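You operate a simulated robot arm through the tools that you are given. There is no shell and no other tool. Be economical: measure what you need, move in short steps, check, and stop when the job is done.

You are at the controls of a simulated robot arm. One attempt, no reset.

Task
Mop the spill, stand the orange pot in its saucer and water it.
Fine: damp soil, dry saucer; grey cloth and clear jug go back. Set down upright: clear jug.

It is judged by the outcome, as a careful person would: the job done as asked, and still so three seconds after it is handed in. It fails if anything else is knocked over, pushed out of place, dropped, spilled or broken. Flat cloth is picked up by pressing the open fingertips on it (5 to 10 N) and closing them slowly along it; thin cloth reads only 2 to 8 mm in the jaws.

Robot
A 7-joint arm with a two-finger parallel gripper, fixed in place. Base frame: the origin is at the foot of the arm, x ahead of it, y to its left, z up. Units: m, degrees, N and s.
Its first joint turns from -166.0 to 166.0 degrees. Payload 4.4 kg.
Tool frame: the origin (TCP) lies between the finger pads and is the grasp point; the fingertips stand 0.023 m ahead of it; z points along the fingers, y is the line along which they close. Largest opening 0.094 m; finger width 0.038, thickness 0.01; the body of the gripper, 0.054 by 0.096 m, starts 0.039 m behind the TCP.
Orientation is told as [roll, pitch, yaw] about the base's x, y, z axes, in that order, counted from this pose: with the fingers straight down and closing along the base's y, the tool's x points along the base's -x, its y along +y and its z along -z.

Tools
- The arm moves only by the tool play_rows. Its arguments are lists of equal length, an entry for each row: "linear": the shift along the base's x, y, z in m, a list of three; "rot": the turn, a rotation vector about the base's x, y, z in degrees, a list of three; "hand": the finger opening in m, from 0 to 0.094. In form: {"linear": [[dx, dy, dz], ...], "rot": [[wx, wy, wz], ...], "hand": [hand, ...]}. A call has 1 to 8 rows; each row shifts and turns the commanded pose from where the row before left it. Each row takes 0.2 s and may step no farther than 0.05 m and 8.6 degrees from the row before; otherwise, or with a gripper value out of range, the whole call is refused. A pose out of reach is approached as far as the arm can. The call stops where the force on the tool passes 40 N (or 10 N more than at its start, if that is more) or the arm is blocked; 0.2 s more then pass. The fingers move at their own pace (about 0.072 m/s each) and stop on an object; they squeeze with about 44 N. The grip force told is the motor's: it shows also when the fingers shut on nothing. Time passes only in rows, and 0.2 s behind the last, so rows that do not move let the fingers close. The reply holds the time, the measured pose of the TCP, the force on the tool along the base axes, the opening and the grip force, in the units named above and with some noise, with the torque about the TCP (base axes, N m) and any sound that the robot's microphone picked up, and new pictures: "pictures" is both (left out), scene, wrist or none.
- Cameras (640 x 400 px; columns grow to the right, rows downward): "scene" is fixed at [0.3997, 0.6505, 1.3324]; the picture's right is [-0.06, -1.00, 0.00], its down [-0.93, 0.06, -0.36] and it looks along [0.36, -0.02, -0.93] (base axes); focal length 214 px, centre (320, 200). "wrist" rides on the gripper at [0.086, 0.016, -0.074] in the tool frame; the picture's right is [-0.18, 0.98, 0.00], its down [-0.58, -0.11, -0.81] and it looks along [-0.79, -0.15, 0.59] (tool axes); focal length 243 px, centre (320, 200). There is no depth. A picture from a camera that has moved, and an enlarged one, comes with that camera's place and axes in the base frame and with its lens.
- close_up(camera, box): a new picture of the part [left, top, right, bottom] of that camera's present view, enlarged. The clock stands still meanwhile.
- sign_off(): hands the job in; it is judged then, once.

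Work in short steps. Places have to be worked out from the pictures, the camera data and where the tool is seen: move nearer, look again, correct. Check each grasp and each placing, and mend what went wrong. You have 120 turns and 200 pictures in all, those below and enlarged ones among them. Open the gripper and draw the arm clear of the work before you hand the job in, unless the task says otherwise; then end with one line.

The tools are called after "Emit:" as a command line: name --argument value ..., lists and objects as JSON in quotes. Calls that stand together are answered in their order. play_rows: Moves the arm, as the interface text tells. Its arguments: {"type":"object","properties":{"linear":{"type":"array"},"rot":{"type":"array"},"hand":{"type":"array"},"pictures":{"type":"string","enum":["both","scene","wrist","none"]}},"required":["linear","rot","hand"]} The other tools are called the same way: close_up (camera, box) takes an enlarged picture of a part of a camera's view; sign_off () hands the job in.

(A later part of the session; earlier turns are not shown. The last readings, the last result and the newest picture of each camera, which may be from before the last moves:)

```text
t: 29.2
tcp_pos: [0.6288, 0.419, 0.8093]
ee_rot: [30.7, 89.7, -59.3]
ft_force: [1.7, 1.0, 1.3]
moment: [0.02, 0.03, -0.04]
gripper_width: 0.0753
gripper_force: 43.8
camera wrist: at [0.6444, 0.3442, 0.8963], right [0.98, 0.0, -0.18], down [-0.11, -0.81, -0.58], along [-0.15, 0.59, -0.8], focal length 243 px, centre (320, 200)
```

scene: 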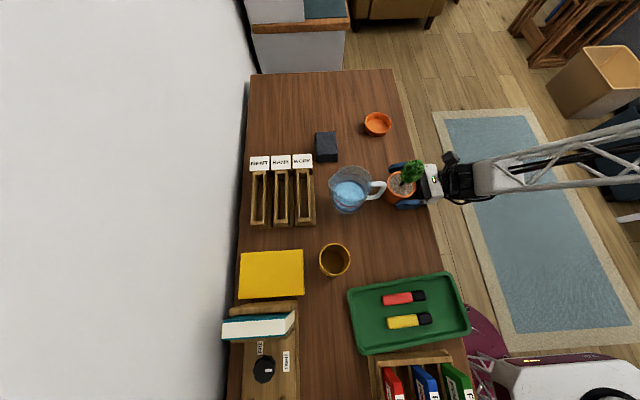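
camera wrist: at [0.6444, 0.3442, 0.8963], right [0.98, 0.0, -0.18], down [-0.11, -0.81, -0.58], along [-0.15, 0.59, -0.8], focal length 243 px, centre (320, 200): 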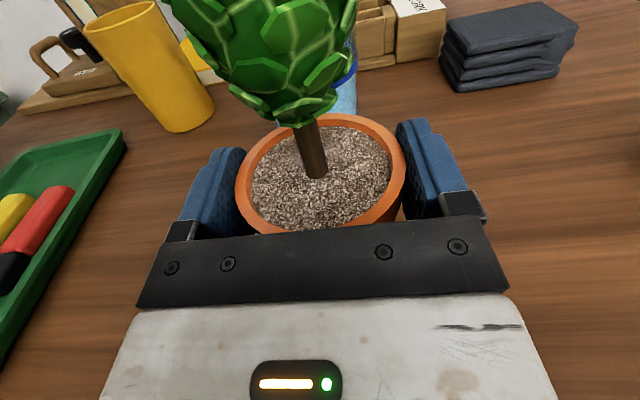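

Gripped at 75 mm. Lifting straight up and checking the weight and posture.

Emit:
play_rows --linear '[[0, 0, 0.01], [0, 0, 0.02], [0, 0, 0.03], [0, 0, 0.01]]' --rot '[[0, 0, 0], [0, 0, 0], [0, 0, 0], [0, 0, 0]]' --hand '[0.05, 0.05, 0.05, 0.05]'

```text
t: 30.2
tcp_pos: [0.6286, 0.418, 0.8774]
ee_rot: [18.3, 89.6, -71.7]
ft_force: [1.0, -0.3, -4.8]
moment: [0.01, 0.03, 0.02]
gripper_width: 0.0752
gripper_force: 44.1
camera wrist: at [0.6445, 0.3442, 0.9637], right [0.98, 0.0, -0.18], down [-0.11, -0.81, -0.58], along [-0.15, 0.59, -0.8], focal length 243 px, centre (320, 200)
```

scene: 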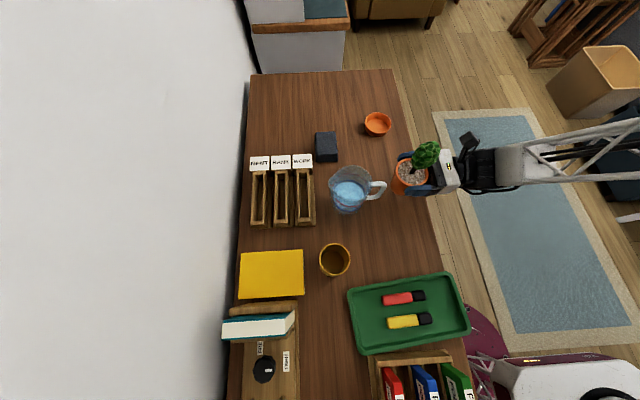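
wrist: 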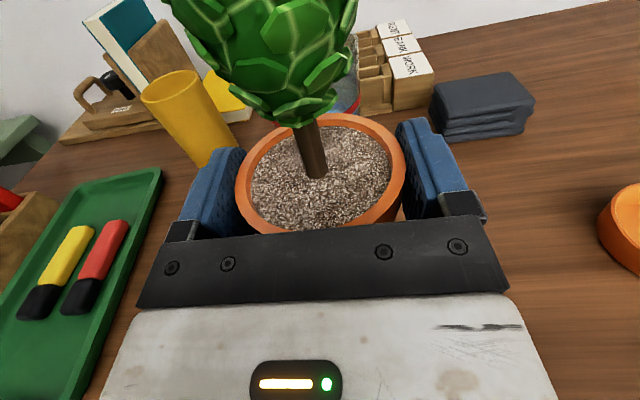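

Pot is held upright (~0.5 kg). Carrying it to above the saucer at (0.878, 0.431).

Emit:
play_rows --linear '[[0.035, 0, 0], [0.04, 0, 0], [0.04, 0, 0], [0.04, 0.004, 0], [0.04, 0.004, 0], [0.035, 0.004, 0], [0.019, 0, 0]]' --rot '[[0, 0, 0], [0, 0, 0], [0, 0, 0], [0, 0, 0], [0, 0, 0], [0, 0, 0], [0, 0, 0]]' --hand '[0.05, 0.05, 0.05, 0.05, 0.05, 0.05, 0.05]'

Emit:
close_up --camera "scene" --box '[320, 70, 460, 170]'

```text
t: 31.8
tcp_pos: [0.878, 0.4303, 0.8782]
ee_rot: [20.8, 89.8, -69.2]
ft_force: [-0.2, -0.3, -3.6]
moment: [0.0, 0.0, 0.01]
gripper_width: 0.0754
gripper_force: 44.3
camera wrist: at [0.8926, 0.356, 0.964], right [0.98, 0.0, -0.18], down [-0.11, -0.81, -0.58], along [-0.15, 0.59, -0.8], focal length 243 px, centre (320, 200)
```

scene: 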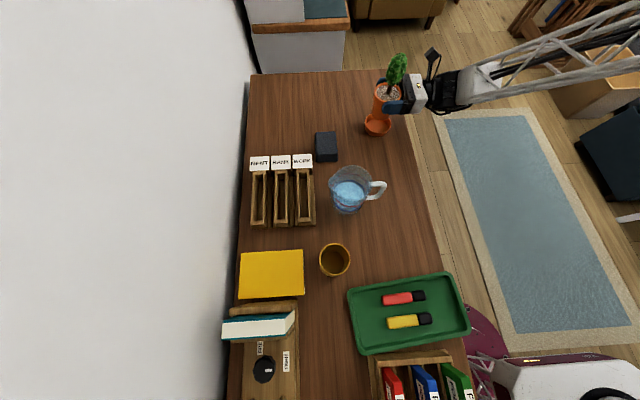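
wrist: 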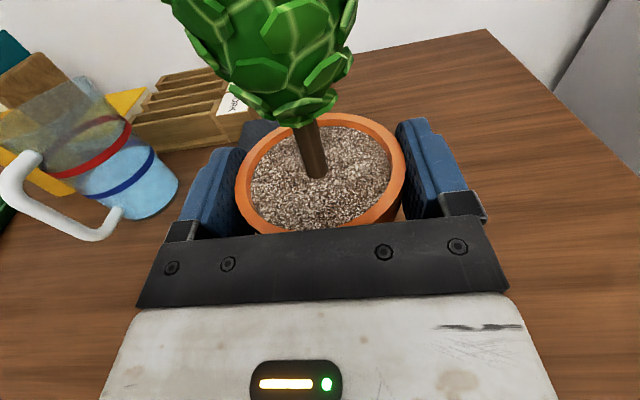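

```text
4.00 times, centred on (390, 120) of scene
camera zoom: at [0.3997, 0.6505, 1.3324], right [-0.06, -1.0, 0.0], down [-0.93, 0.06, -0.36], along [0.36, -0.02, -0.93], focal length 858 px, centre (40, 520)
```

zoom: 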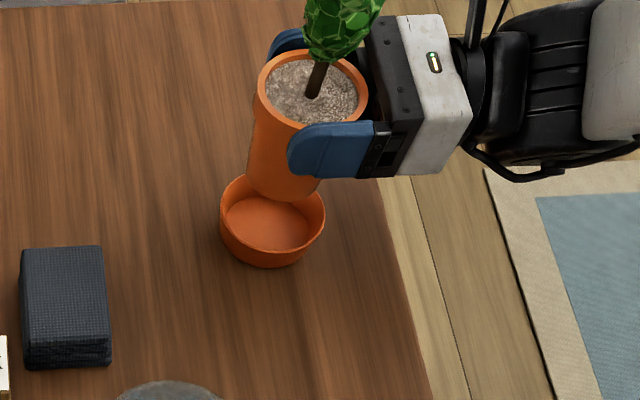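

Projections match: pot base and saucer are lined up. Lowering in steps, watching force.

Emit:
play_rows --linear '[[0, 0, -0.02], [0, 0, -0.015], [0, 0, -0.01]]' --rot '[[0, 0, 0], [0, 0, 0], [0, 0, 0]]' --hand '[0.05, 0.05, 0.05]' --pictures "none"

Emit:
close_up --camera "scene" --box '[340, 80, 430, 150]'

```text
t: 32.6
tcp_pos: [0.8758, 0.4305, 0.8327]
ee_rot: [34.4, 89.6, -55.5]
ft_force: [-0.3, -0.6, -3.9]
moment: [-0.02, 0.01, 0.01]
gripper_width: 0.0749
gripper_force: 43.4
```

```text
5.71 times, centred on (385, 115) of scene
camera zoom: at [0.3997, 0.6505, 1.3324], right [-0.06, -1.0, 0.0], down [-0.93, 0.06, -0.36], along [0.36, -0.02, -0.93], focal length 1226 px, centre (-51, 686)
```

zoom: 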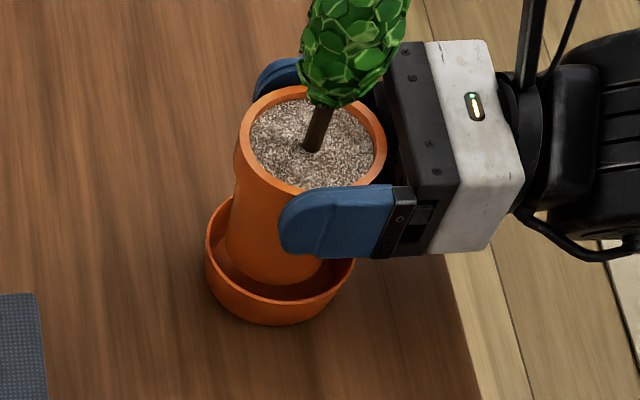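

Entering the saucer centrally. Lowering further until the force shows seating.

Emit:
play_rows --linear '[[0.001, 0, -0.01], [0, 0, -0.005], [0, 0, -0.003]]' --rot '[[0, 0, 0], [0, 0, 0], [0, 0, 0]]' --hand '[0.05, 0.05, 0.05]' --pictures "none"

```text
t: 33.4
tcp_pos: [0.8784, 0.4295, 0.8165]
ee_rot: [25.4, 89.7, -64.6]
ft_force: [0.1, -0.1, -4.3]
moment: [-0.01, 0.06, 0.02]
gripper_width: 0.0751
gripper_force: 44.0
```

Emit:
play_rows --linear '[[0, 0, -0.002], [0, 0, -0.002]]' --rot '[[0, 0, 0], [0, 0, 0]]' --hand '[0.05, 0.05]'

Emit:
close_up --camera "scene" --box '[340, 80, 430, 150]'

```text
t: 34.0
tcp_pos: [0.8796, 0.4304, 0.8143]
ee_rot: [61.8, 89.7, -28.3]
ft_force: [-4.0, -3.1, 18.2]
moment: [-0.27, 0.44, -0.01]
gripper_width: 0.0755
gripper_force: 44.4
camera wrist: at [0.8953, 0.356, 0.8999], right [0.98, 0.0, -0.18], down [-0.11, -0.81, -0.58], along [-0.14, 0.59, -0.79], focal length 243 px, centre (320, 200)
```

scene: 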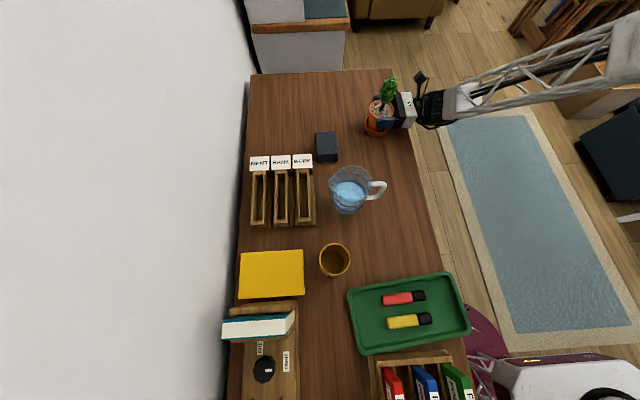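
wrist: 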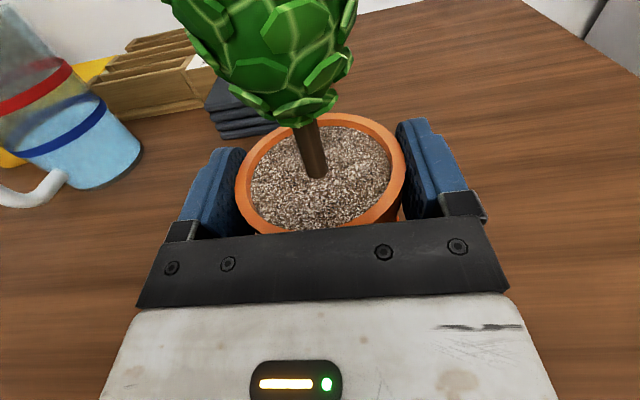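

```text
5.71 times, centred on (385, 115) of scene
camera zoom: at [0.3997, 0.6505, 1.3324], right [-0.06, -1.0, 0.0], down [-0.93, 0.06, -0.36], along [0.36, -0.02, -0.93], focal length 1226 px, centre (-51, 686)
```

zoom: 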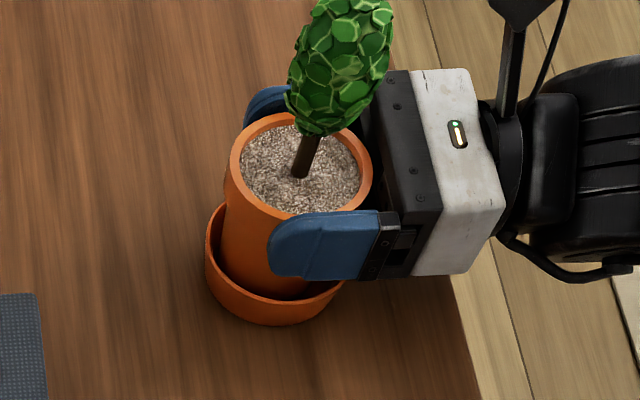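

Seated on the saucer floor (z +5 mm, as expected). Relieving the press by 1.5 mm, releasing, and withdrawing along −y.

Emit:
play_rows --linear '[[0, 0, 0.0015], [0, 0, 0], [0, 0, 0], [0, 0, 0]]' --rot '[[0, 0, 0], [0, 0, 0], [0, 0, 0], [0, 0, 0]]' --hand '[0.05, 0.08, 0.09, 0.094]' --pictures "none"

Emit:
play_rows --linear '[[0, -0.02, 0], [0, -0.04, 0], [0, -0.04, 0], [0, -0.04, 0.01], [0, -0.03, 0.02]]' --rot '[[0, 0, 0], [0, 0, 0], [0, 0, 0], [0, 0, 0], [0, 0, 0]]' --hand '[0.094, 0.094, 0.094, 0.094, 0.094]'

```text
t: 35.0
tcp_pos: [0.878, 0.4292, 0.8128]
ee_rot: [26.2, 89.7, -63.9]
ft_force: [0.3, 0.1, -0.4]
moment: [-0.02, 0.02, -0.03]
gripper_width: 0.0937
gripper_force: 0.0
```

```text
t: 36.2
tcp_pos: [0.8772, 0.2604, 0.8438]
ee_rot: [21.7, 89.8, -68.3]
ft_force: [0.1, -1.0, 0.4]
moment: [0.02, -0.04, 0.0]
gripper_width: 0.0941
gripper_force: 0.1
camera wrist: at [0.8936, 0.1868, 0.9298], right [0.98, 0.0, -0.18], down [-0.11, -0.81, -0.58], along [-0.15, 0.59, -0.79], focal length 243 px, centre (320, 200)
```

scene: 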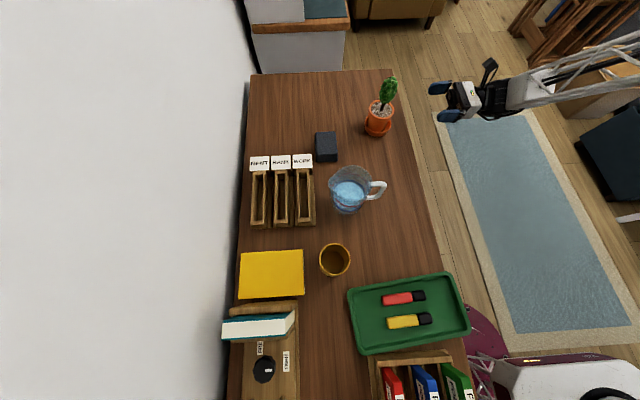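
wrist: 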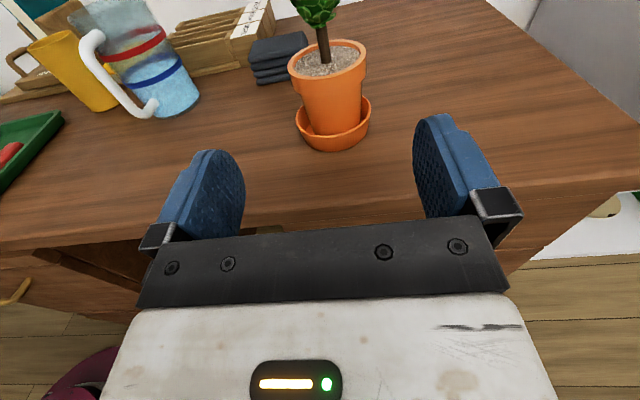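

Pot stands in its saucer. Now the jug: moving along −x for a square view of its handle.

Emit:
play_rows --linear '[[-0.038, 0, 0.01], [-0.038, 0, 0.01], [-0.038, 0, 0], [-0.038, 0, 0], [-0.038, 0, 0], [-0.038, 0, 0], [-0.038, 0, 0]]' --rot '[[0, 0, 0], [0, 0, 0], [0, 0, 0], [0, 0, 0], [0, 0, 0], [0, 0, 0], [0, 0, 0]]' --hand '[0.094, 0.094, 0.094, 0.094, 0.094, 0.094, 0.094]' --pictures "wrist"

Emit:
close_up --camera "wrist" --box '[240, 0, 400, 120]'

Emit:
close_up --camera "scene" --box '[320, 155, 400, 225]'

```text
t: 37.8
tcp_pos: [0.61, 0.2604, 0.8609]
ee_rot: [39.0, 89.6, -50.9]
ft_force: [-1.1, 0.2, -0.9]
moment: [-0.02, 0.01, -0.03]
gripper_width: 0.0938
gripper_force: 0.0
camera wrist: at [0.6255, 0.1859, 0.9477], right [0.98, 0.0, -0.18], down [-0.11, -0.81, -0.58], along [-0.15, 0.59, -0.8], focal length 243 px, centre (320, 200)
```

wrist: 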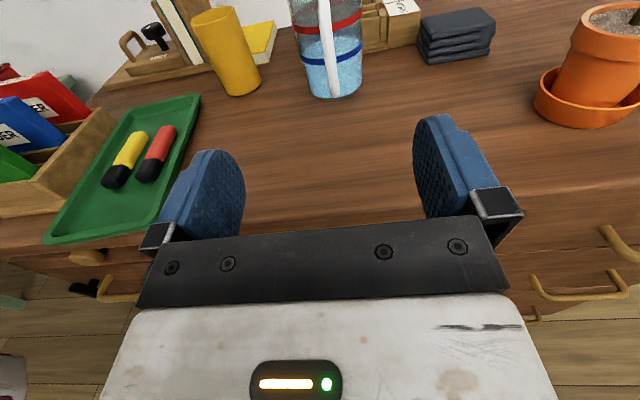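

```text
3.33 times, centred on (320, 60) of wrist
camera zoom: at [0.6255, 0.1859, 0.9477], right [0.98, 0.0, -0.18], down [-0.11, -0.81, -0.58], along [-0.15, 0.59, -0.8], focal length 809 px, centre (320, 667)
```

zoom: 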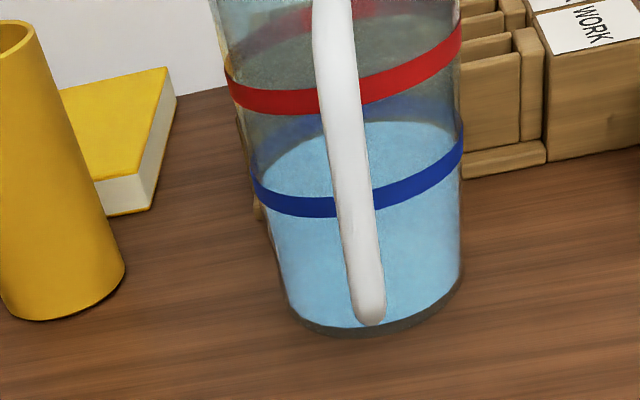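

```text
5.71 times, centred on (360, 190) of scene
camera zoom: at [0.3997, 0.6505, 1.3324], right [-0.06, -1.0, 0.0], down [-0.93, 0.06, -0.36], along [0.36, -0.02, -0.93], focal length 1226 px, centre (91, 257)
```

zoom: 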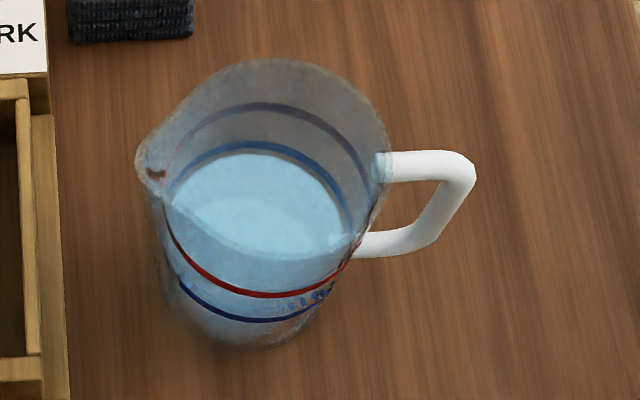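

Handle's vertical bar triangulates to (0.613, 0.477), z 0.775–0.855, ~16 mm thick; water is about at the blue line. I'll approach with the fingers either side, gripping near the upper corner (z≈0.84).

Emit:
play_rows --linear '[[0.003, 0.03, -0.02], [0, 0.035, 0], [0, 0.035, 0], [0, 0.035, 0], [0, 0.03, 0]]' --rot '[[0, 0, 0], [0, 0, 0], [0, 0, 0], [0, 0, 0], [0, 0, 0]]' --hand '[0.07, 0.07, 0.07, 0.07, 0.07]'

Emit:
close_up --camera "scene" --box '[320, 150, 440, 225]'

```text
t: 39.0
tcp_pos: [0.6155, 0.425, 0.8394]
ee_rot: [31.8, 89.7, -58.4]
ft_force: [0.6, -0.7, 0.3]
moment: [-0.03, 0.01, 0.0]
gripper_width: 0.0701
gripper_force: 0.0
camera wrist: at [0.6323, 0.35, 0.9268], right [0.98, 0.0, -0.18], down [-0.11, -0.81, -0.58], along [-0.15, 0.59, -0.8], focal length 243 px, centre (320, 200)
```

scene: 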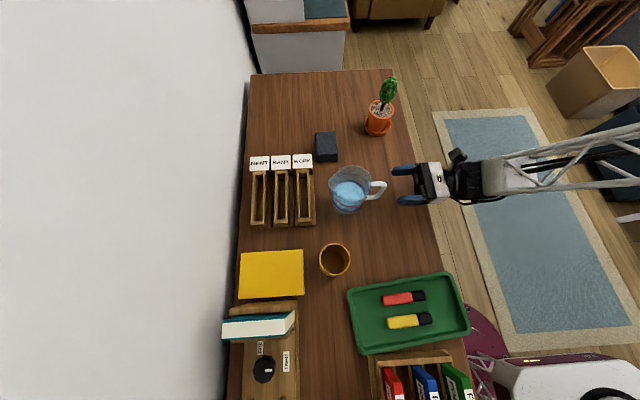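
wrist: 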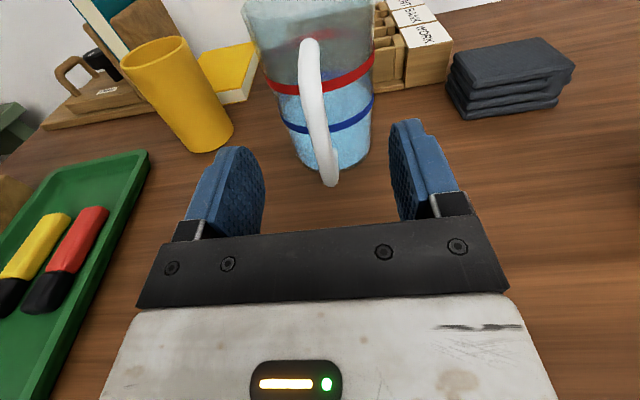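

```text
5.33 times, centred on (380, 188) of scene
camera zoom: at [0.3997, 0.6505, 1.3324], right [-0.06, -1.0, 0.0], down [-0.93, 0.06, -0.36], along [0.36, -0.02, -0.93], focal length 1144 px, centre (0, 267)
```

zoom: 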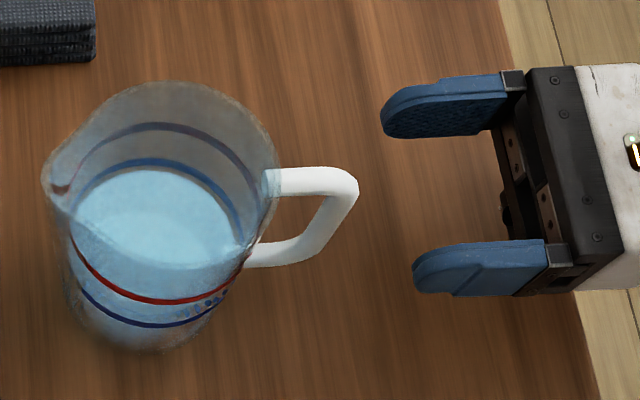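

Handle sits between the fingers (x≈0.614). Advancing to y≈0.480, z≈0.845, then closing.

Emit:
play_rows --linear '[[-0.001, 0.025, 0.005], [0, 0.02, 0], [0, 0.01, 0]]' --rot '[[0, 0, 0], [0, 0, 0], [0, 0, 0]]' --hand '[0.07, 0.07, 0.07]'

Emit:
close_up --camera "scene" --box '[320, 150, 440, 225]'

```text
t: 39.8
tcp_pos: [0.6153, 0.4783, 0.847]
ee_rot: [29.4, 89.8, -60.6]
ft_force: [0.1, 0.1, -0.4]
moment: [0.0, 0.01, 0.01]
gripper_width: 0.0699
gripper_force: 0.1
camera wrist: at [0.6308, 0.4051, 0.9346], right [0.98, 0.0, -0.18], down [-0.11, -0.81, -0.58], along [-0.15, 0.59, -0.8], focal length 243 px, centre (320, 200)
```

scene: 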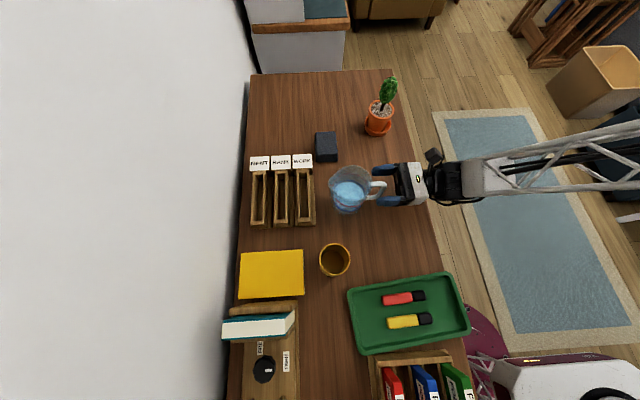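
wrist: 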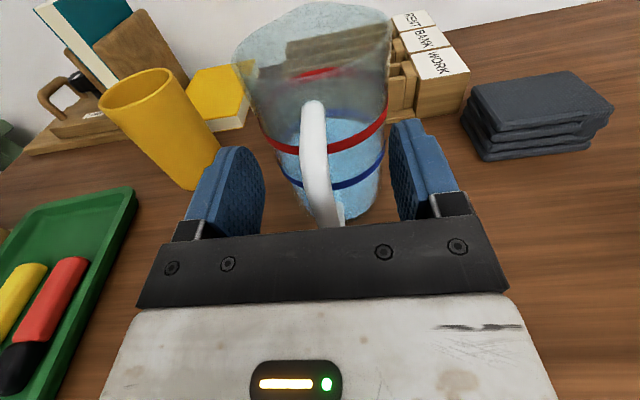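

```text
5.33 times, centred on (380, 188) of scene
camera zoom: at [0.3997, 0.6505, 1.3324], right [-0.06, -1.0, 0.0], down [-0.93, 0.06, -0.36], along [0.36, -0.02, -0.93], focal length 1144 px, centre (0, 267)
```

zoom: 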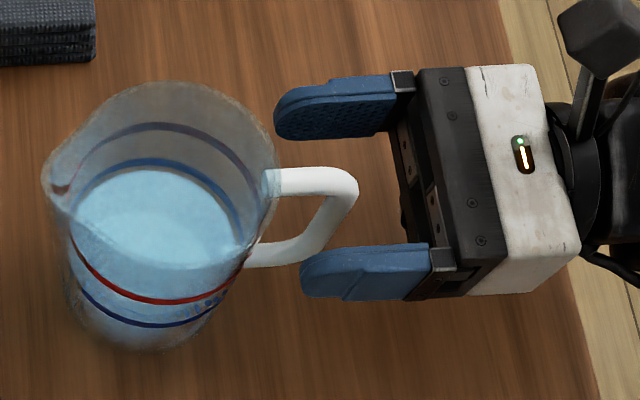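

Handle bar is between the pads, slightly to −x. Nudging −3 mm and closing slowly.

Emit:
play_rows --linear '[[-0.003, 0, 0], [0, 0, 0], [0, 0, 0], [0, 0, 0], [0, 0, 0], [0, 0, 0], [0, 0, 0]]' --rot '[[0, 0, 0], [0, 0, 0], [0, 0, 0], [0, 0, 0], [0, 0, 0], [0, 0, 0], [0, 0, 0]]' --hand '[0.06, 0.045, 0.035, 0.028, 0.022, 0.016, 0.005]'

Emit:
close_up --camera "scene" --box '[320, 150, 440, 225]'

```text
t: 41.4
tcp_pos: [0.612, 0.4793, 0.8485]
ee_rot: [29.6, 89.7, -60.5]
ft_force: [1.2, -0.1, 0.7]
moment: [0.0, 0.03, -0.06]
gripper_width: 0.0126
gripper_force: 43.9
camera wrist: at [0.6279, 0.4054, 0.9344], right [0.98, 0.0, -0.18], down [-0.11, -0.81, -0.58], along [-0.15, 0.59, -0.8], focal length 243 px, centre (320, 200)
```

scene: 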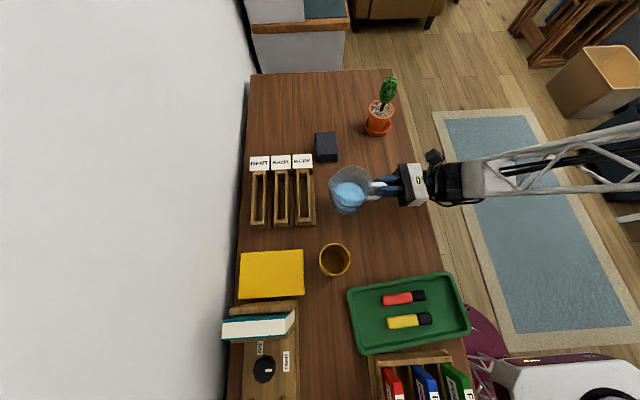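
wrist: 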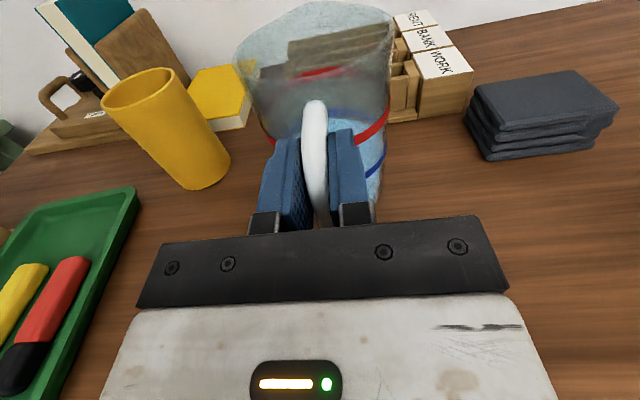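

```text
5.33 times, centred on (380, 188) of scene
camera zoom: at [0.3997, 0.6505, 1.3324], right [-0.06, -1.0, 0.0], down [-0.93, 0.06, -0.36], along [0.36, -0.02, -0.93], focal length 1144 px, centre (0, 267)
```

zoom: 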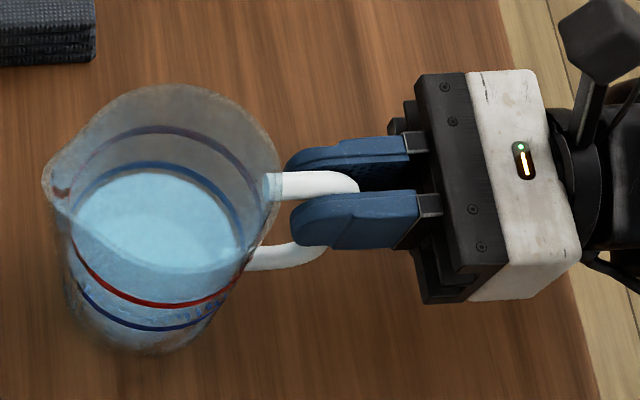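

Handle gripped (12.6 mm), jug hardly moved. Lifting slowly 2 cm to check for rotation in the grip.

Emit:
play_rows --linear '[[0, 0, 0.004], [0, 0, 0.006], [0, 0, 0.01], [0, 0, 0.01]]' --rot '[[0, 0, 0], [0, 0, 0], [0, 0, 0], [0, 0, 0]]' --hand '[0.005, 0.005, 0.005, 0.005]'

Emit:
close_up --camera "scene" --box '[320, 150, 440, 225]'

```text
t: 42.4
tcp_pos: [0.6105, 0.4801, 0.8772]
ee_rot: [16.2, 89.7, -73.9]
ft_force: [0.3, 0.1, -4.6]
moment: [-0.23, 0.02, 0.0]
gripper_width: 0.0125
gripper_force: 44.2
camera wrist: at [0.6277, 0.4056, 0.9646], right [0.98, 0.0, -0.18], down [-0.11, -0.81, -0.58], along [-0.15, 0.59, -0.8], focal length 243 px, centre (320, 200)
```

scene: 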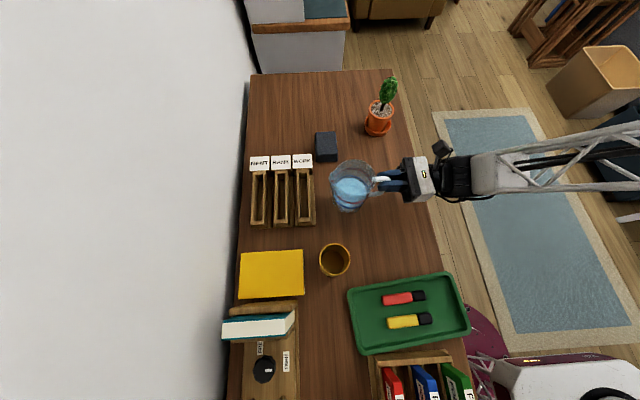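
wrist: 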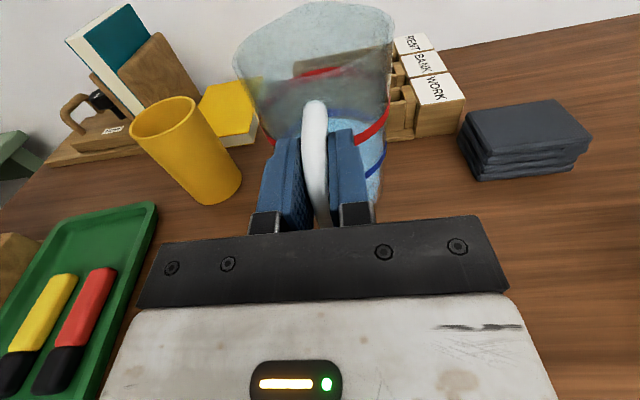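

```text
5.33 times, centred on (380, 188) of scene
camera zoom: at [0.3997, 0.6505, 1.3324], right [-0.06, -1.0, 0.0], down [-0.93, 0.06, -0.36], along [0.36, -0.02, -0.93], focal length 1144 px, centre (0, 267)
```

zoom: 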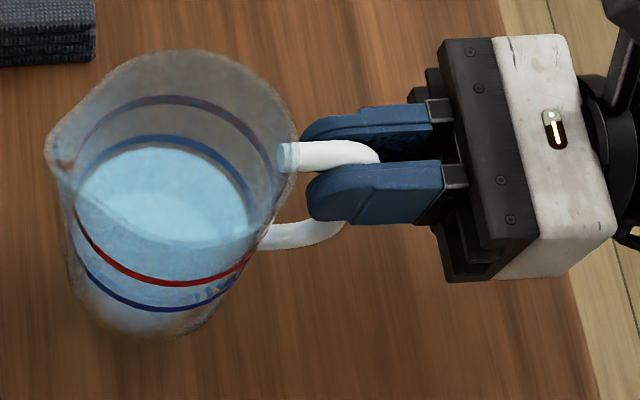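

Held rigidly (~0.47 kg, no rotation). Raising and backing the jug toward −y before carrying it to the pot, gently.

Emit:
play_rows --linear '[[0, 0, 0.015], [0, 0, 0.025], [0, -0.01, 0.03], [0, -0.02, 0.025], [0, -0.03, 0.01], [0, -0.035, 0], [0, -0.035, 0], [0, -0.035, 0]]' --rot '[[0, 0, 0], [0, 0, 0], [0, 0, 0], [0, 0, 0], [0, 0, 0], [0, 0, 0], [0, 0, 0], [0, 0, 0]]' --hand '[0.005, 0.005, 0.005, 0.005, 0.005, 0.005, 0.005, 0.005]' --pictures "none"

Emit:
play_rows --linear '[[0.015, -0.03, 0], [0.03, -0.02, 0], [0.035, -0.01, 0], [0.035, 0, 0], [0.035, 0, 0], [0.035, 0, 0], [0.035, 0, 0], [0.025, 0, 0]]' --rot '[[0, 0, 0], [0, 0, 0], [0, 0, 0], [0, 0, 0], [0, 0, 0], [0, 0, 0], [0, 0, 0], [0, 0, 0]]' --hand '[0.005, 0.005, 0.005, 0.005, 0.005, 0.005, 0.005, 0.005]'

Emit:
close_up --camera "scene" --box '[340, 20, 480, 150]'

```text
t: 44.2
tcp_pos: [0.6121, 0.3139, 0.9816]
ee_rot: [24.9, 89.8, -65.0]
ft_force: [0.1, -0.6, -4.2]
moment: [-0.24, 0.01, 0.01]
gripper_width: 0.0127
gripper_force: 43.9
```

```text
t: 46.0
tcp_pos: [0.8572, 0.2548, 0.9843]
ee_rot: [31.2, 89.8, -59.0]
ft_force: [0.2, -1.1, -3.5]
moment: [-0.32, 0.02, -0.02]
gripper_width: 0.0126
gripper_force: 43.7
camera wrist: at [0.8735, 0.1798, 1.0709], right [0.98, 0.0, -0.18], down [-0.11, -0.81, -0.58], along [-0.15, 0.59, -0.8], focal length 243 px, centre (320, 200)
```

scene: 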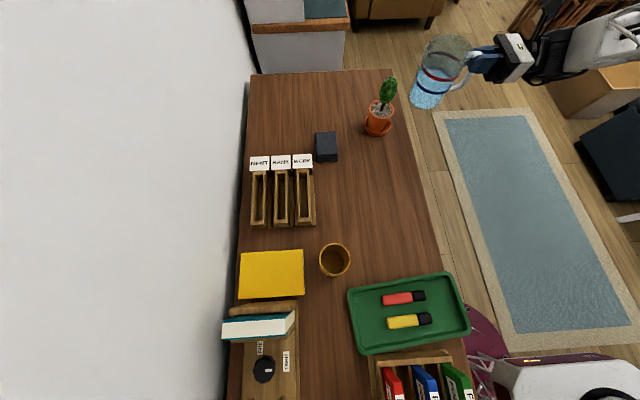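
wrist: 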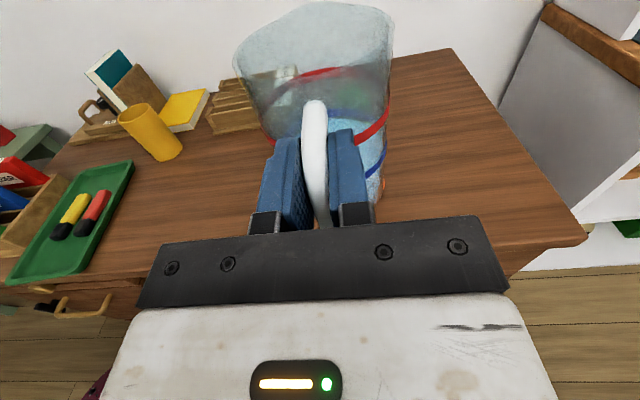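

```text
3.08 times, centred on (410, 85) of scene
camera zoom: at [0.3997, 0.6505, 1.3324], right [-0.06, -1.0, 0.0], down [-0.93, 0.06, -0.36], along [0.36, -0.02, -0.93], focal length 660 px, centre (43, 554)
```

zoom: 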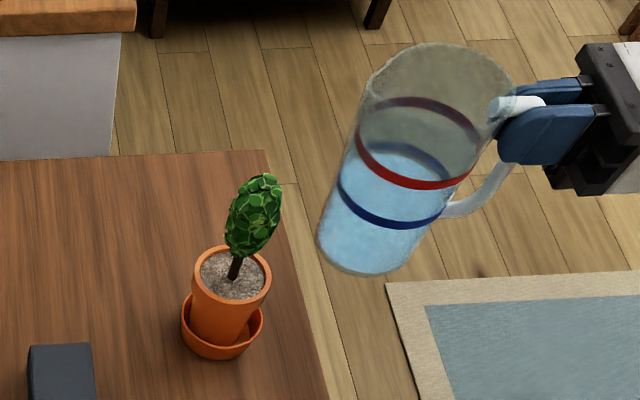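

Jug is safe beside the pot; spout is ≈(−0.011, +0.14, +0.06) from the TCP. Tilting to 40° (below pour onset) well short of the plant and checking.

Emit:
play_rows --linear '[[0.01, -0.01, 0], [0.01, -0.01, 0], [0.01, -0.01, 0], [0.002, 0, 0], [0, 0, 0]]' --rot '[[-5, 0, 0], [-8, 0, 0], [-8, 0, 0], [-8, 0, 0], [-8, 0, 0]]' --hand '[0.005, 0.005, 0.005, 0.005, 0.005]'

Emit:
close_up --camera "scene" --box '[340, 20, 480, 150]'

```text
t: 47.2
tcp_pos: [0.8891, 0.2239, 0.9826]
ee_rot: [0.2, 52.7, -89.9]
ft_force: [-0.1, -0.3, -4.3]
moment: [-0.1, 0.02, 0.01]
gripper_width: 0.0125
gripper_force: 44.5
camera wrist: at [0.905, 0.2174, 1.0966], right [0.98, -0.11, -0.14], down [-0.11, -0.99, 0.03], along [-0.15, -0.01, -0.99], focal length 243 px, centre (320, 200)
```

scene: 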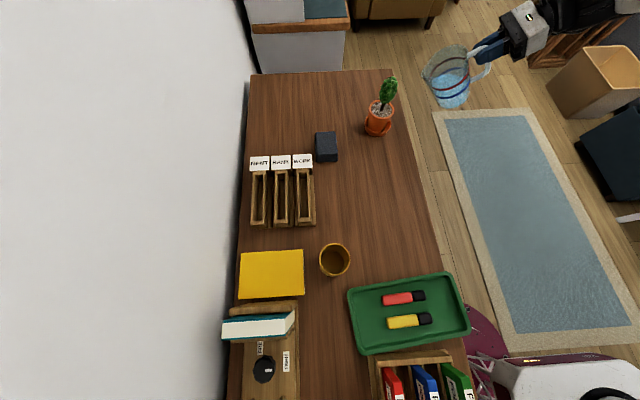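
wrist: 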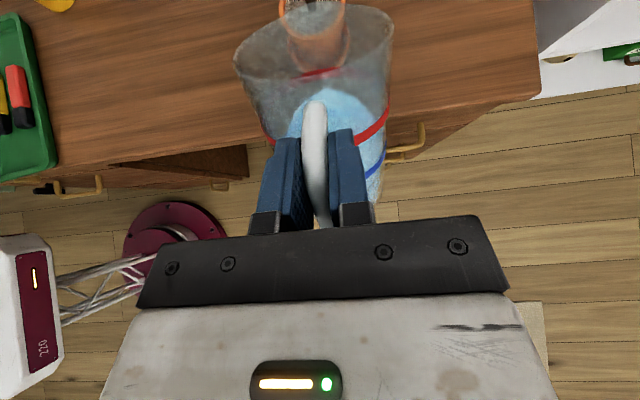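

```text
3.08 times, centred on (410, 85) of scene
camera zoom: at [0.3997, 0.6505, 1.3324], right [-0.06, -1.0, 0.0], down [-0.93, 0.06, -0.36], along [0.36, -0.02, -0.93], focal length 660 px, centre (43, 554)
```

zoom: 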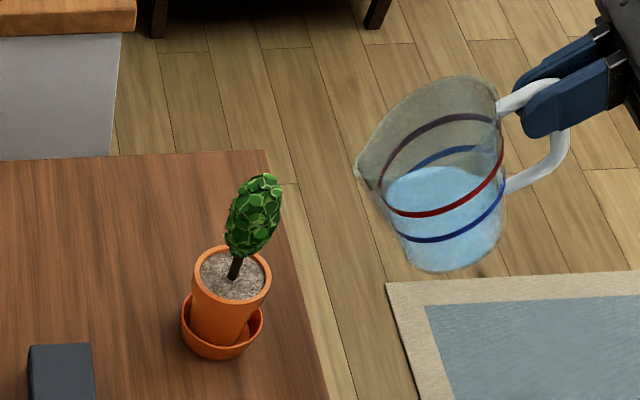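

Tilted 37°, spout seen where predicted (within 1 cm). Tilting further to ~53° and bringing the spout to just short of the pot's near rim.

Emit:
play_rows --linear '[[0.002, 0.01, -0.006], [0.002, 0.012, -0.008], [0.001, 0.011, -0.01]]' --rot '[[-5, 0, 0], [-5, 0, 0], [-5.6, 0, 0]]' --hand '[0.005, 0.005, 0.005]'

Emit:
close_up --camera "scene" --box '[350, 50, 450, 140]'

```text
t: 48.0
tcp_pos: [0.8945, 0.2574, 0.9612]
ee_rot: [0.2, 37.1, -89.8]
ft_force: [-0.4, 0.1, -3.9]
moment: [-0.02, 0.0, 0.03]
gripper_width: 0.0125
gripper_force: 44.1
camera wrist: at [0.9101, 0.2815, 1.0714], right [0.98, -0.15, -0.11], down [-0.11, -0.95, 0.29], along [-0.15, -0.28, -0.95], focal length 243 px, centre (320, 200)
```

scene: 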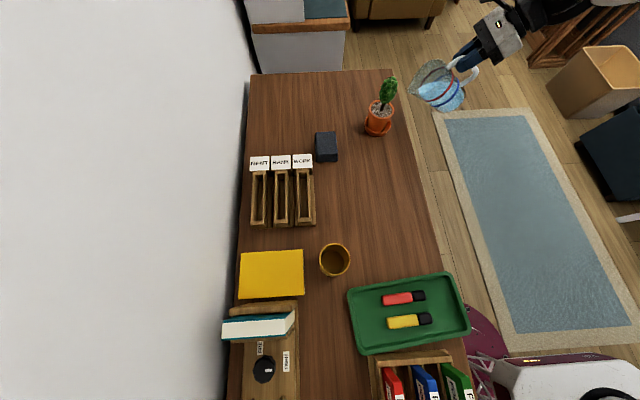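
wrist: 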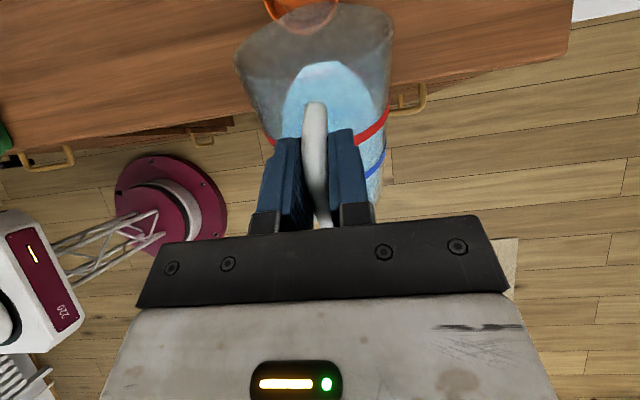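

```text
4.44 times, centred on (400, 95) of scene
camera zoom: at [0.3997, 0.6505, 1.3324], right [-0.06, -1.0, 0.0], down [-0.93, 0.06, -0.36], along [0.36, -0.02, -0.93], focal length 953 px, centre (-36, 667)
```

zoom: 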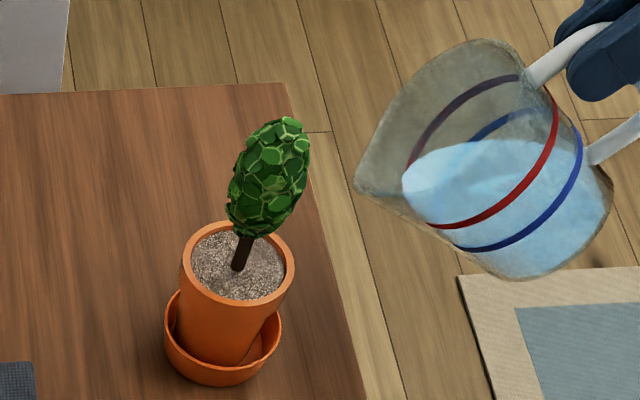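

No pour yet; water edge is ~1–2 cm from the lip. Bringing the spout over the near-side soil (y≈0.403, z≈0.857) at constant tilt first.

Emit:
play_rows --linear '[[0.001, 0.01, -0.01], [0.001, 0.01, -0.01], [0.0, 0.009, -0.01]]' --rot '[[0, 0, 0], [0, 0, 0], [0, 0, 0]]' --hand '[0.005, 0.005, 0.005]'

Emit:
close_up --camera "scene" --box '[360, 60, 450, 140]'

```text
t: 48.8
tcp_pos: [0.8954, 0.2878, 0.9297]
ee_rot: [0.2, 37.1, -89.8]
ft_force: [-0.5, 0.9, -3.9]
moment: [-0.02, -0.01, 0.02]
gripper_width: 0.0126
gripper_force: 44.0
camera wrist: at [0.9114, 0.311, 1.0402], right [0.98, -0.15, -0.11], down [-0.11, -0.95, 0.29], along [-0.15, -0.27, -0.95], focal length 243 px, centre (320, 200)
```

scene: 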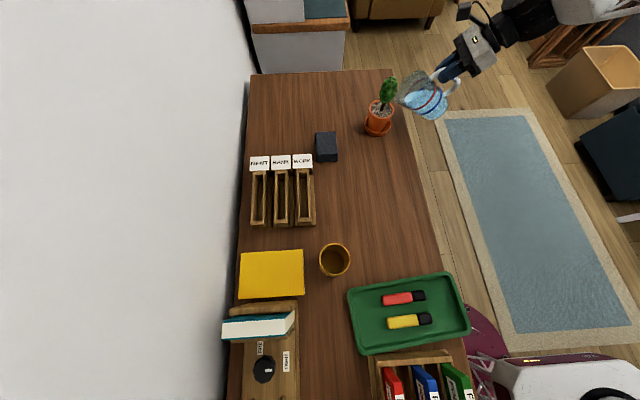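
wrist: 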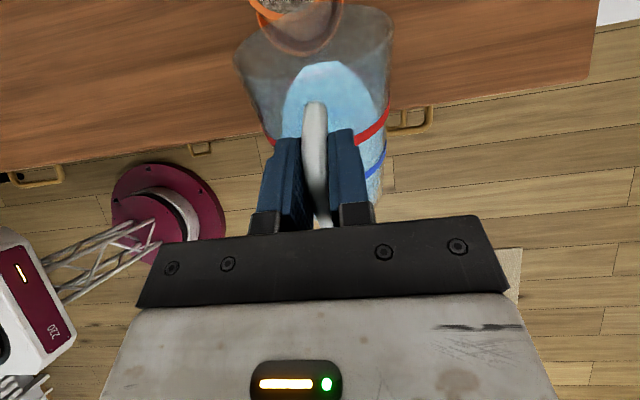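

```text
5.00 times, centred on (405, 100) of scene
camera zoom: at [0.3997, 0.6505, 1.3324], right [-0.06, -1.0, 0.0], down [-0.93, 0.06, -0.36], along [0.36, -0.02, -0.93], focal length 1072 px, centre (-105, 700)
```

zoom: 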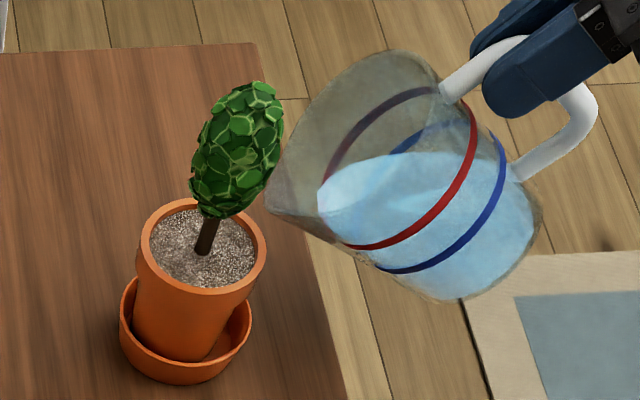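

Spout computes to (0.880, 0.404, 0.855), just inside the pot rim. Tilting 5° more with lip position held.

Emit:
play_rows --linear '[[0, 0.005, 0.004], [0, 0.0055, 0.005]]' --rot '[[-2.5, 0, 0], [-2.5, 0, 0]]' --hand '[0.005, 0.005]' --pictures "wrist"

Emit:
close_up --camera "scene" --box '[360, 60, 450, 140]'

```text
t: 49.4
tcp_pos: [0.8956, 0.297, 0.9382]
ee_rot: [0.0, 32.3, -89.9]
ft_force: [-0.8, 0.4, -3.4]
moment: [0.02, 0.03, 0.0]
gripper_width: 0.0125
gripper_force: 43.5
camera wrist: at [0.9124, 0.3308, 1.0471], right [0.98, -0.15, -0.1], down [-0.11, -0.92, 0.37], along [-0.15, -0.36, -0.92], focal length 243 px, centre (320, 200)
```

wrist: 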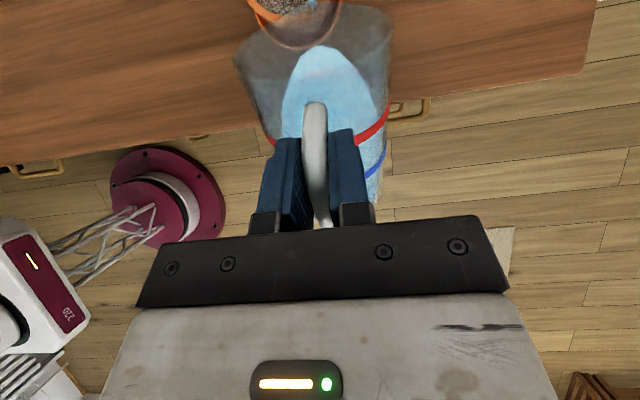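

```text
5.00 times, centred on (405, 100) of scene
camera zoom: at [0.3997, 0.6505, 1.3324], right [-0.06, -1.0, 0.0], down [-0.93, 0.06, -0.36], along [0.36, -0.02, -0.93], focal length 1072 px, centre (-105, 700)
```

zoom: 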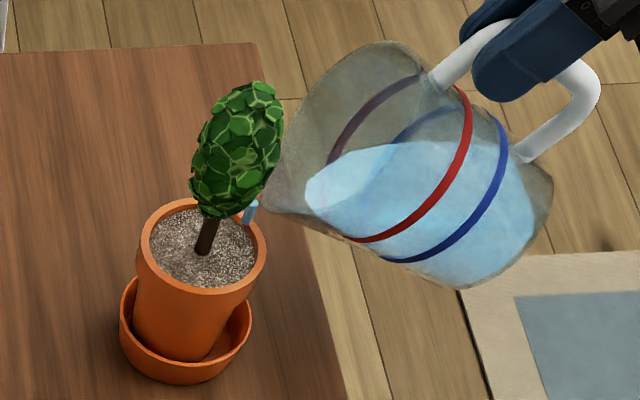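

Drops are starting to fall into the pot. Holding a moment to see the flow.

Emit:
play_rows --linear '[[0, 0, 0], [0, 0, 0]]' --rot '[[0, 0, 0], [0, 0, 0]]' --hand '[0.005, 0.005]' --pictures "none"

Emit:
close_up --camera "scene" --box '[360, 70, 420, 140]'

```text
t: 50.0
tcp_pos: [0.8961, 0.2975, 0.9377]
ee_rot: [0.1, 32.2, -89.9]
ft_force: [-0.3, 0.3, -3.0]
moment: [0.03, 0.0, -0.01]
gripper_width: 0.0124
gripper_force: 44.3
```

```text
5.71 times, centred on (390, 105) of scene
camera zoom: at [0.3997, 0.6505, 1.3324], right [-0.06, -1.0, 0.0], down [-0.93, 0.06, -0.36], along [0.36, -0.02, -0.93], focal length 1226 px, centre (-80, 743)
```

zoom: 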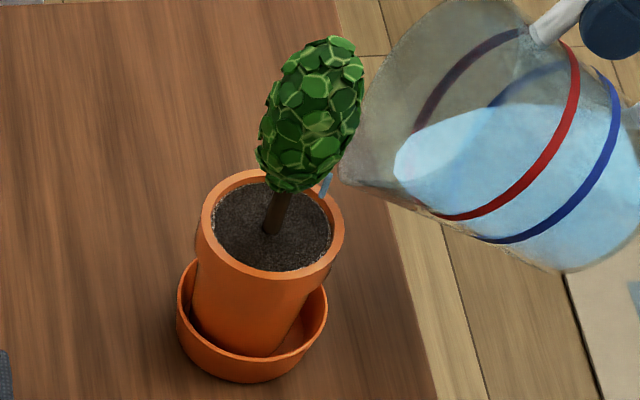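

Soil has already turned dark and damp, with the saucer still dry. Tilting back at once, lip kept over the pot.

Emit:
play_rows --linear '[[0, -0.01, -0.008], [0, -0.01, -0.003], [0, -0.005, 0.005], [0, 0, 0.01]]' --rot '[[8, 0, 0], [8, 0, 0], [6, 0, 0], [4, 0, 0]]' --hand '[0.005, 0.005, 0.005, 0.005]' --pictures "none"

Emit:
close_up --camera "scene" --box '[350, 60, 440, 140]'

```text
t: 51.0
tcp_pos: [0.8954, 0.2731, 0.9418]
ee_rot: [0.3, 58.3, -89.8]
ft_force: [0.2, 0.0, -4.0]
moment: [-0.14, 0.02, 0.02]
gripper_width: 0.0127
gripper_force: 43.8
```

```text
5.00 times, centred on (395, 100) of scene
camera zoom: at [0.3997, 0.6505, 1.3324], right [-0.06, -1.0, 0.0], down [-0.93, 0.06, -0.36], along [0.36, -0.02, -0.93], focal length 1072 px, centre (-55, 700)
```

zoom: 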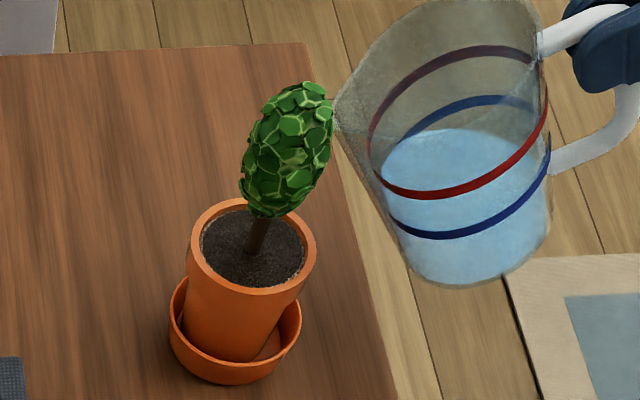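

Damp soil, dry saucer, no drips. Backing away and returning the jug upright.

Emit:
play_rows --linear '[[0, -0.02, 0.01], [0, -0.03, 0.01], [-0.01, -0.01, 0.01], [-0.02, 0, 0.01], [-0.02, 0, 0], [-0.03, 0, 0]]' --rot '[[4, 0, 0], [7, 0, 0], [7, 0, 0], [7, 0, 0], [5, 0, 0], [1.5, 0, 0]]' --hand '[0.005, 0.005, 0.005, 0.005, 0.005, 0.005]'

Emit:
close_up --camera "scene" --box '[360, 70, 420, 140]'

```text
t: 52.4
tcp_pos: [0.818, 0.2125, 0.9824]
ee_rot: [21.7, 89.7, -68.4]
ft_force: [0.2, 0.6, -3.6]
moment: [-0.27, 0.0, -0.01]
gripper_width: 0.0125
gripper_force: 44.2
camera wrist: at [0.8334, 0.1386, 1.0682], right [0.98, 0.0, -0.18], down [-0.11, -0.81, -0.58], along [-0.15, 0.59, -0.8], focal length 243 px, centre (320, 200)
```

scene: 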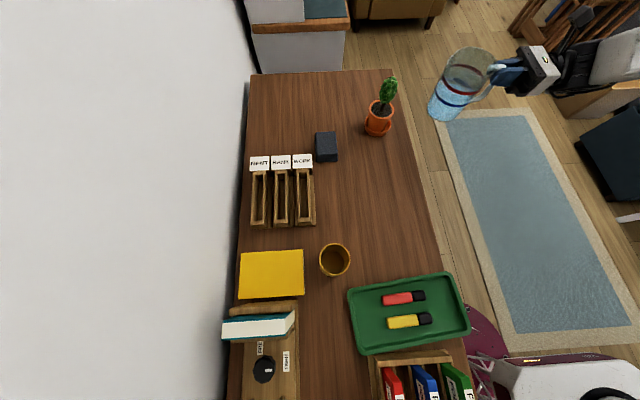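
wrist: 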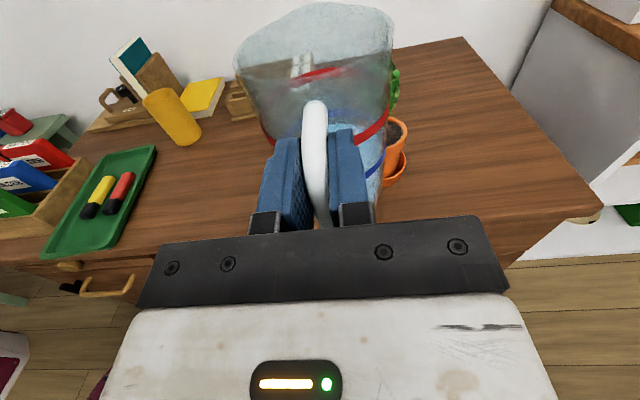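

```text
5.71 times, centred on (390, 105) of scene
camera zoom: at [0.3997, 0.6505, 1.3324], right [-0.06, -1.0, 0.0], down [-0.93, 0.06, -0.36], along [0.36, -0.02, -0.93], focal length 1226 px, centre (-80, 743)
```

zoom: 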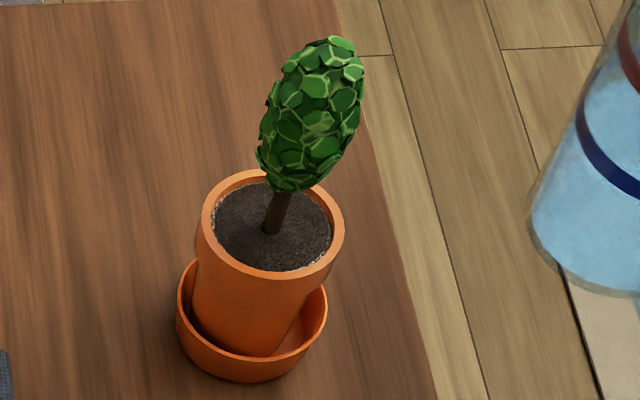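

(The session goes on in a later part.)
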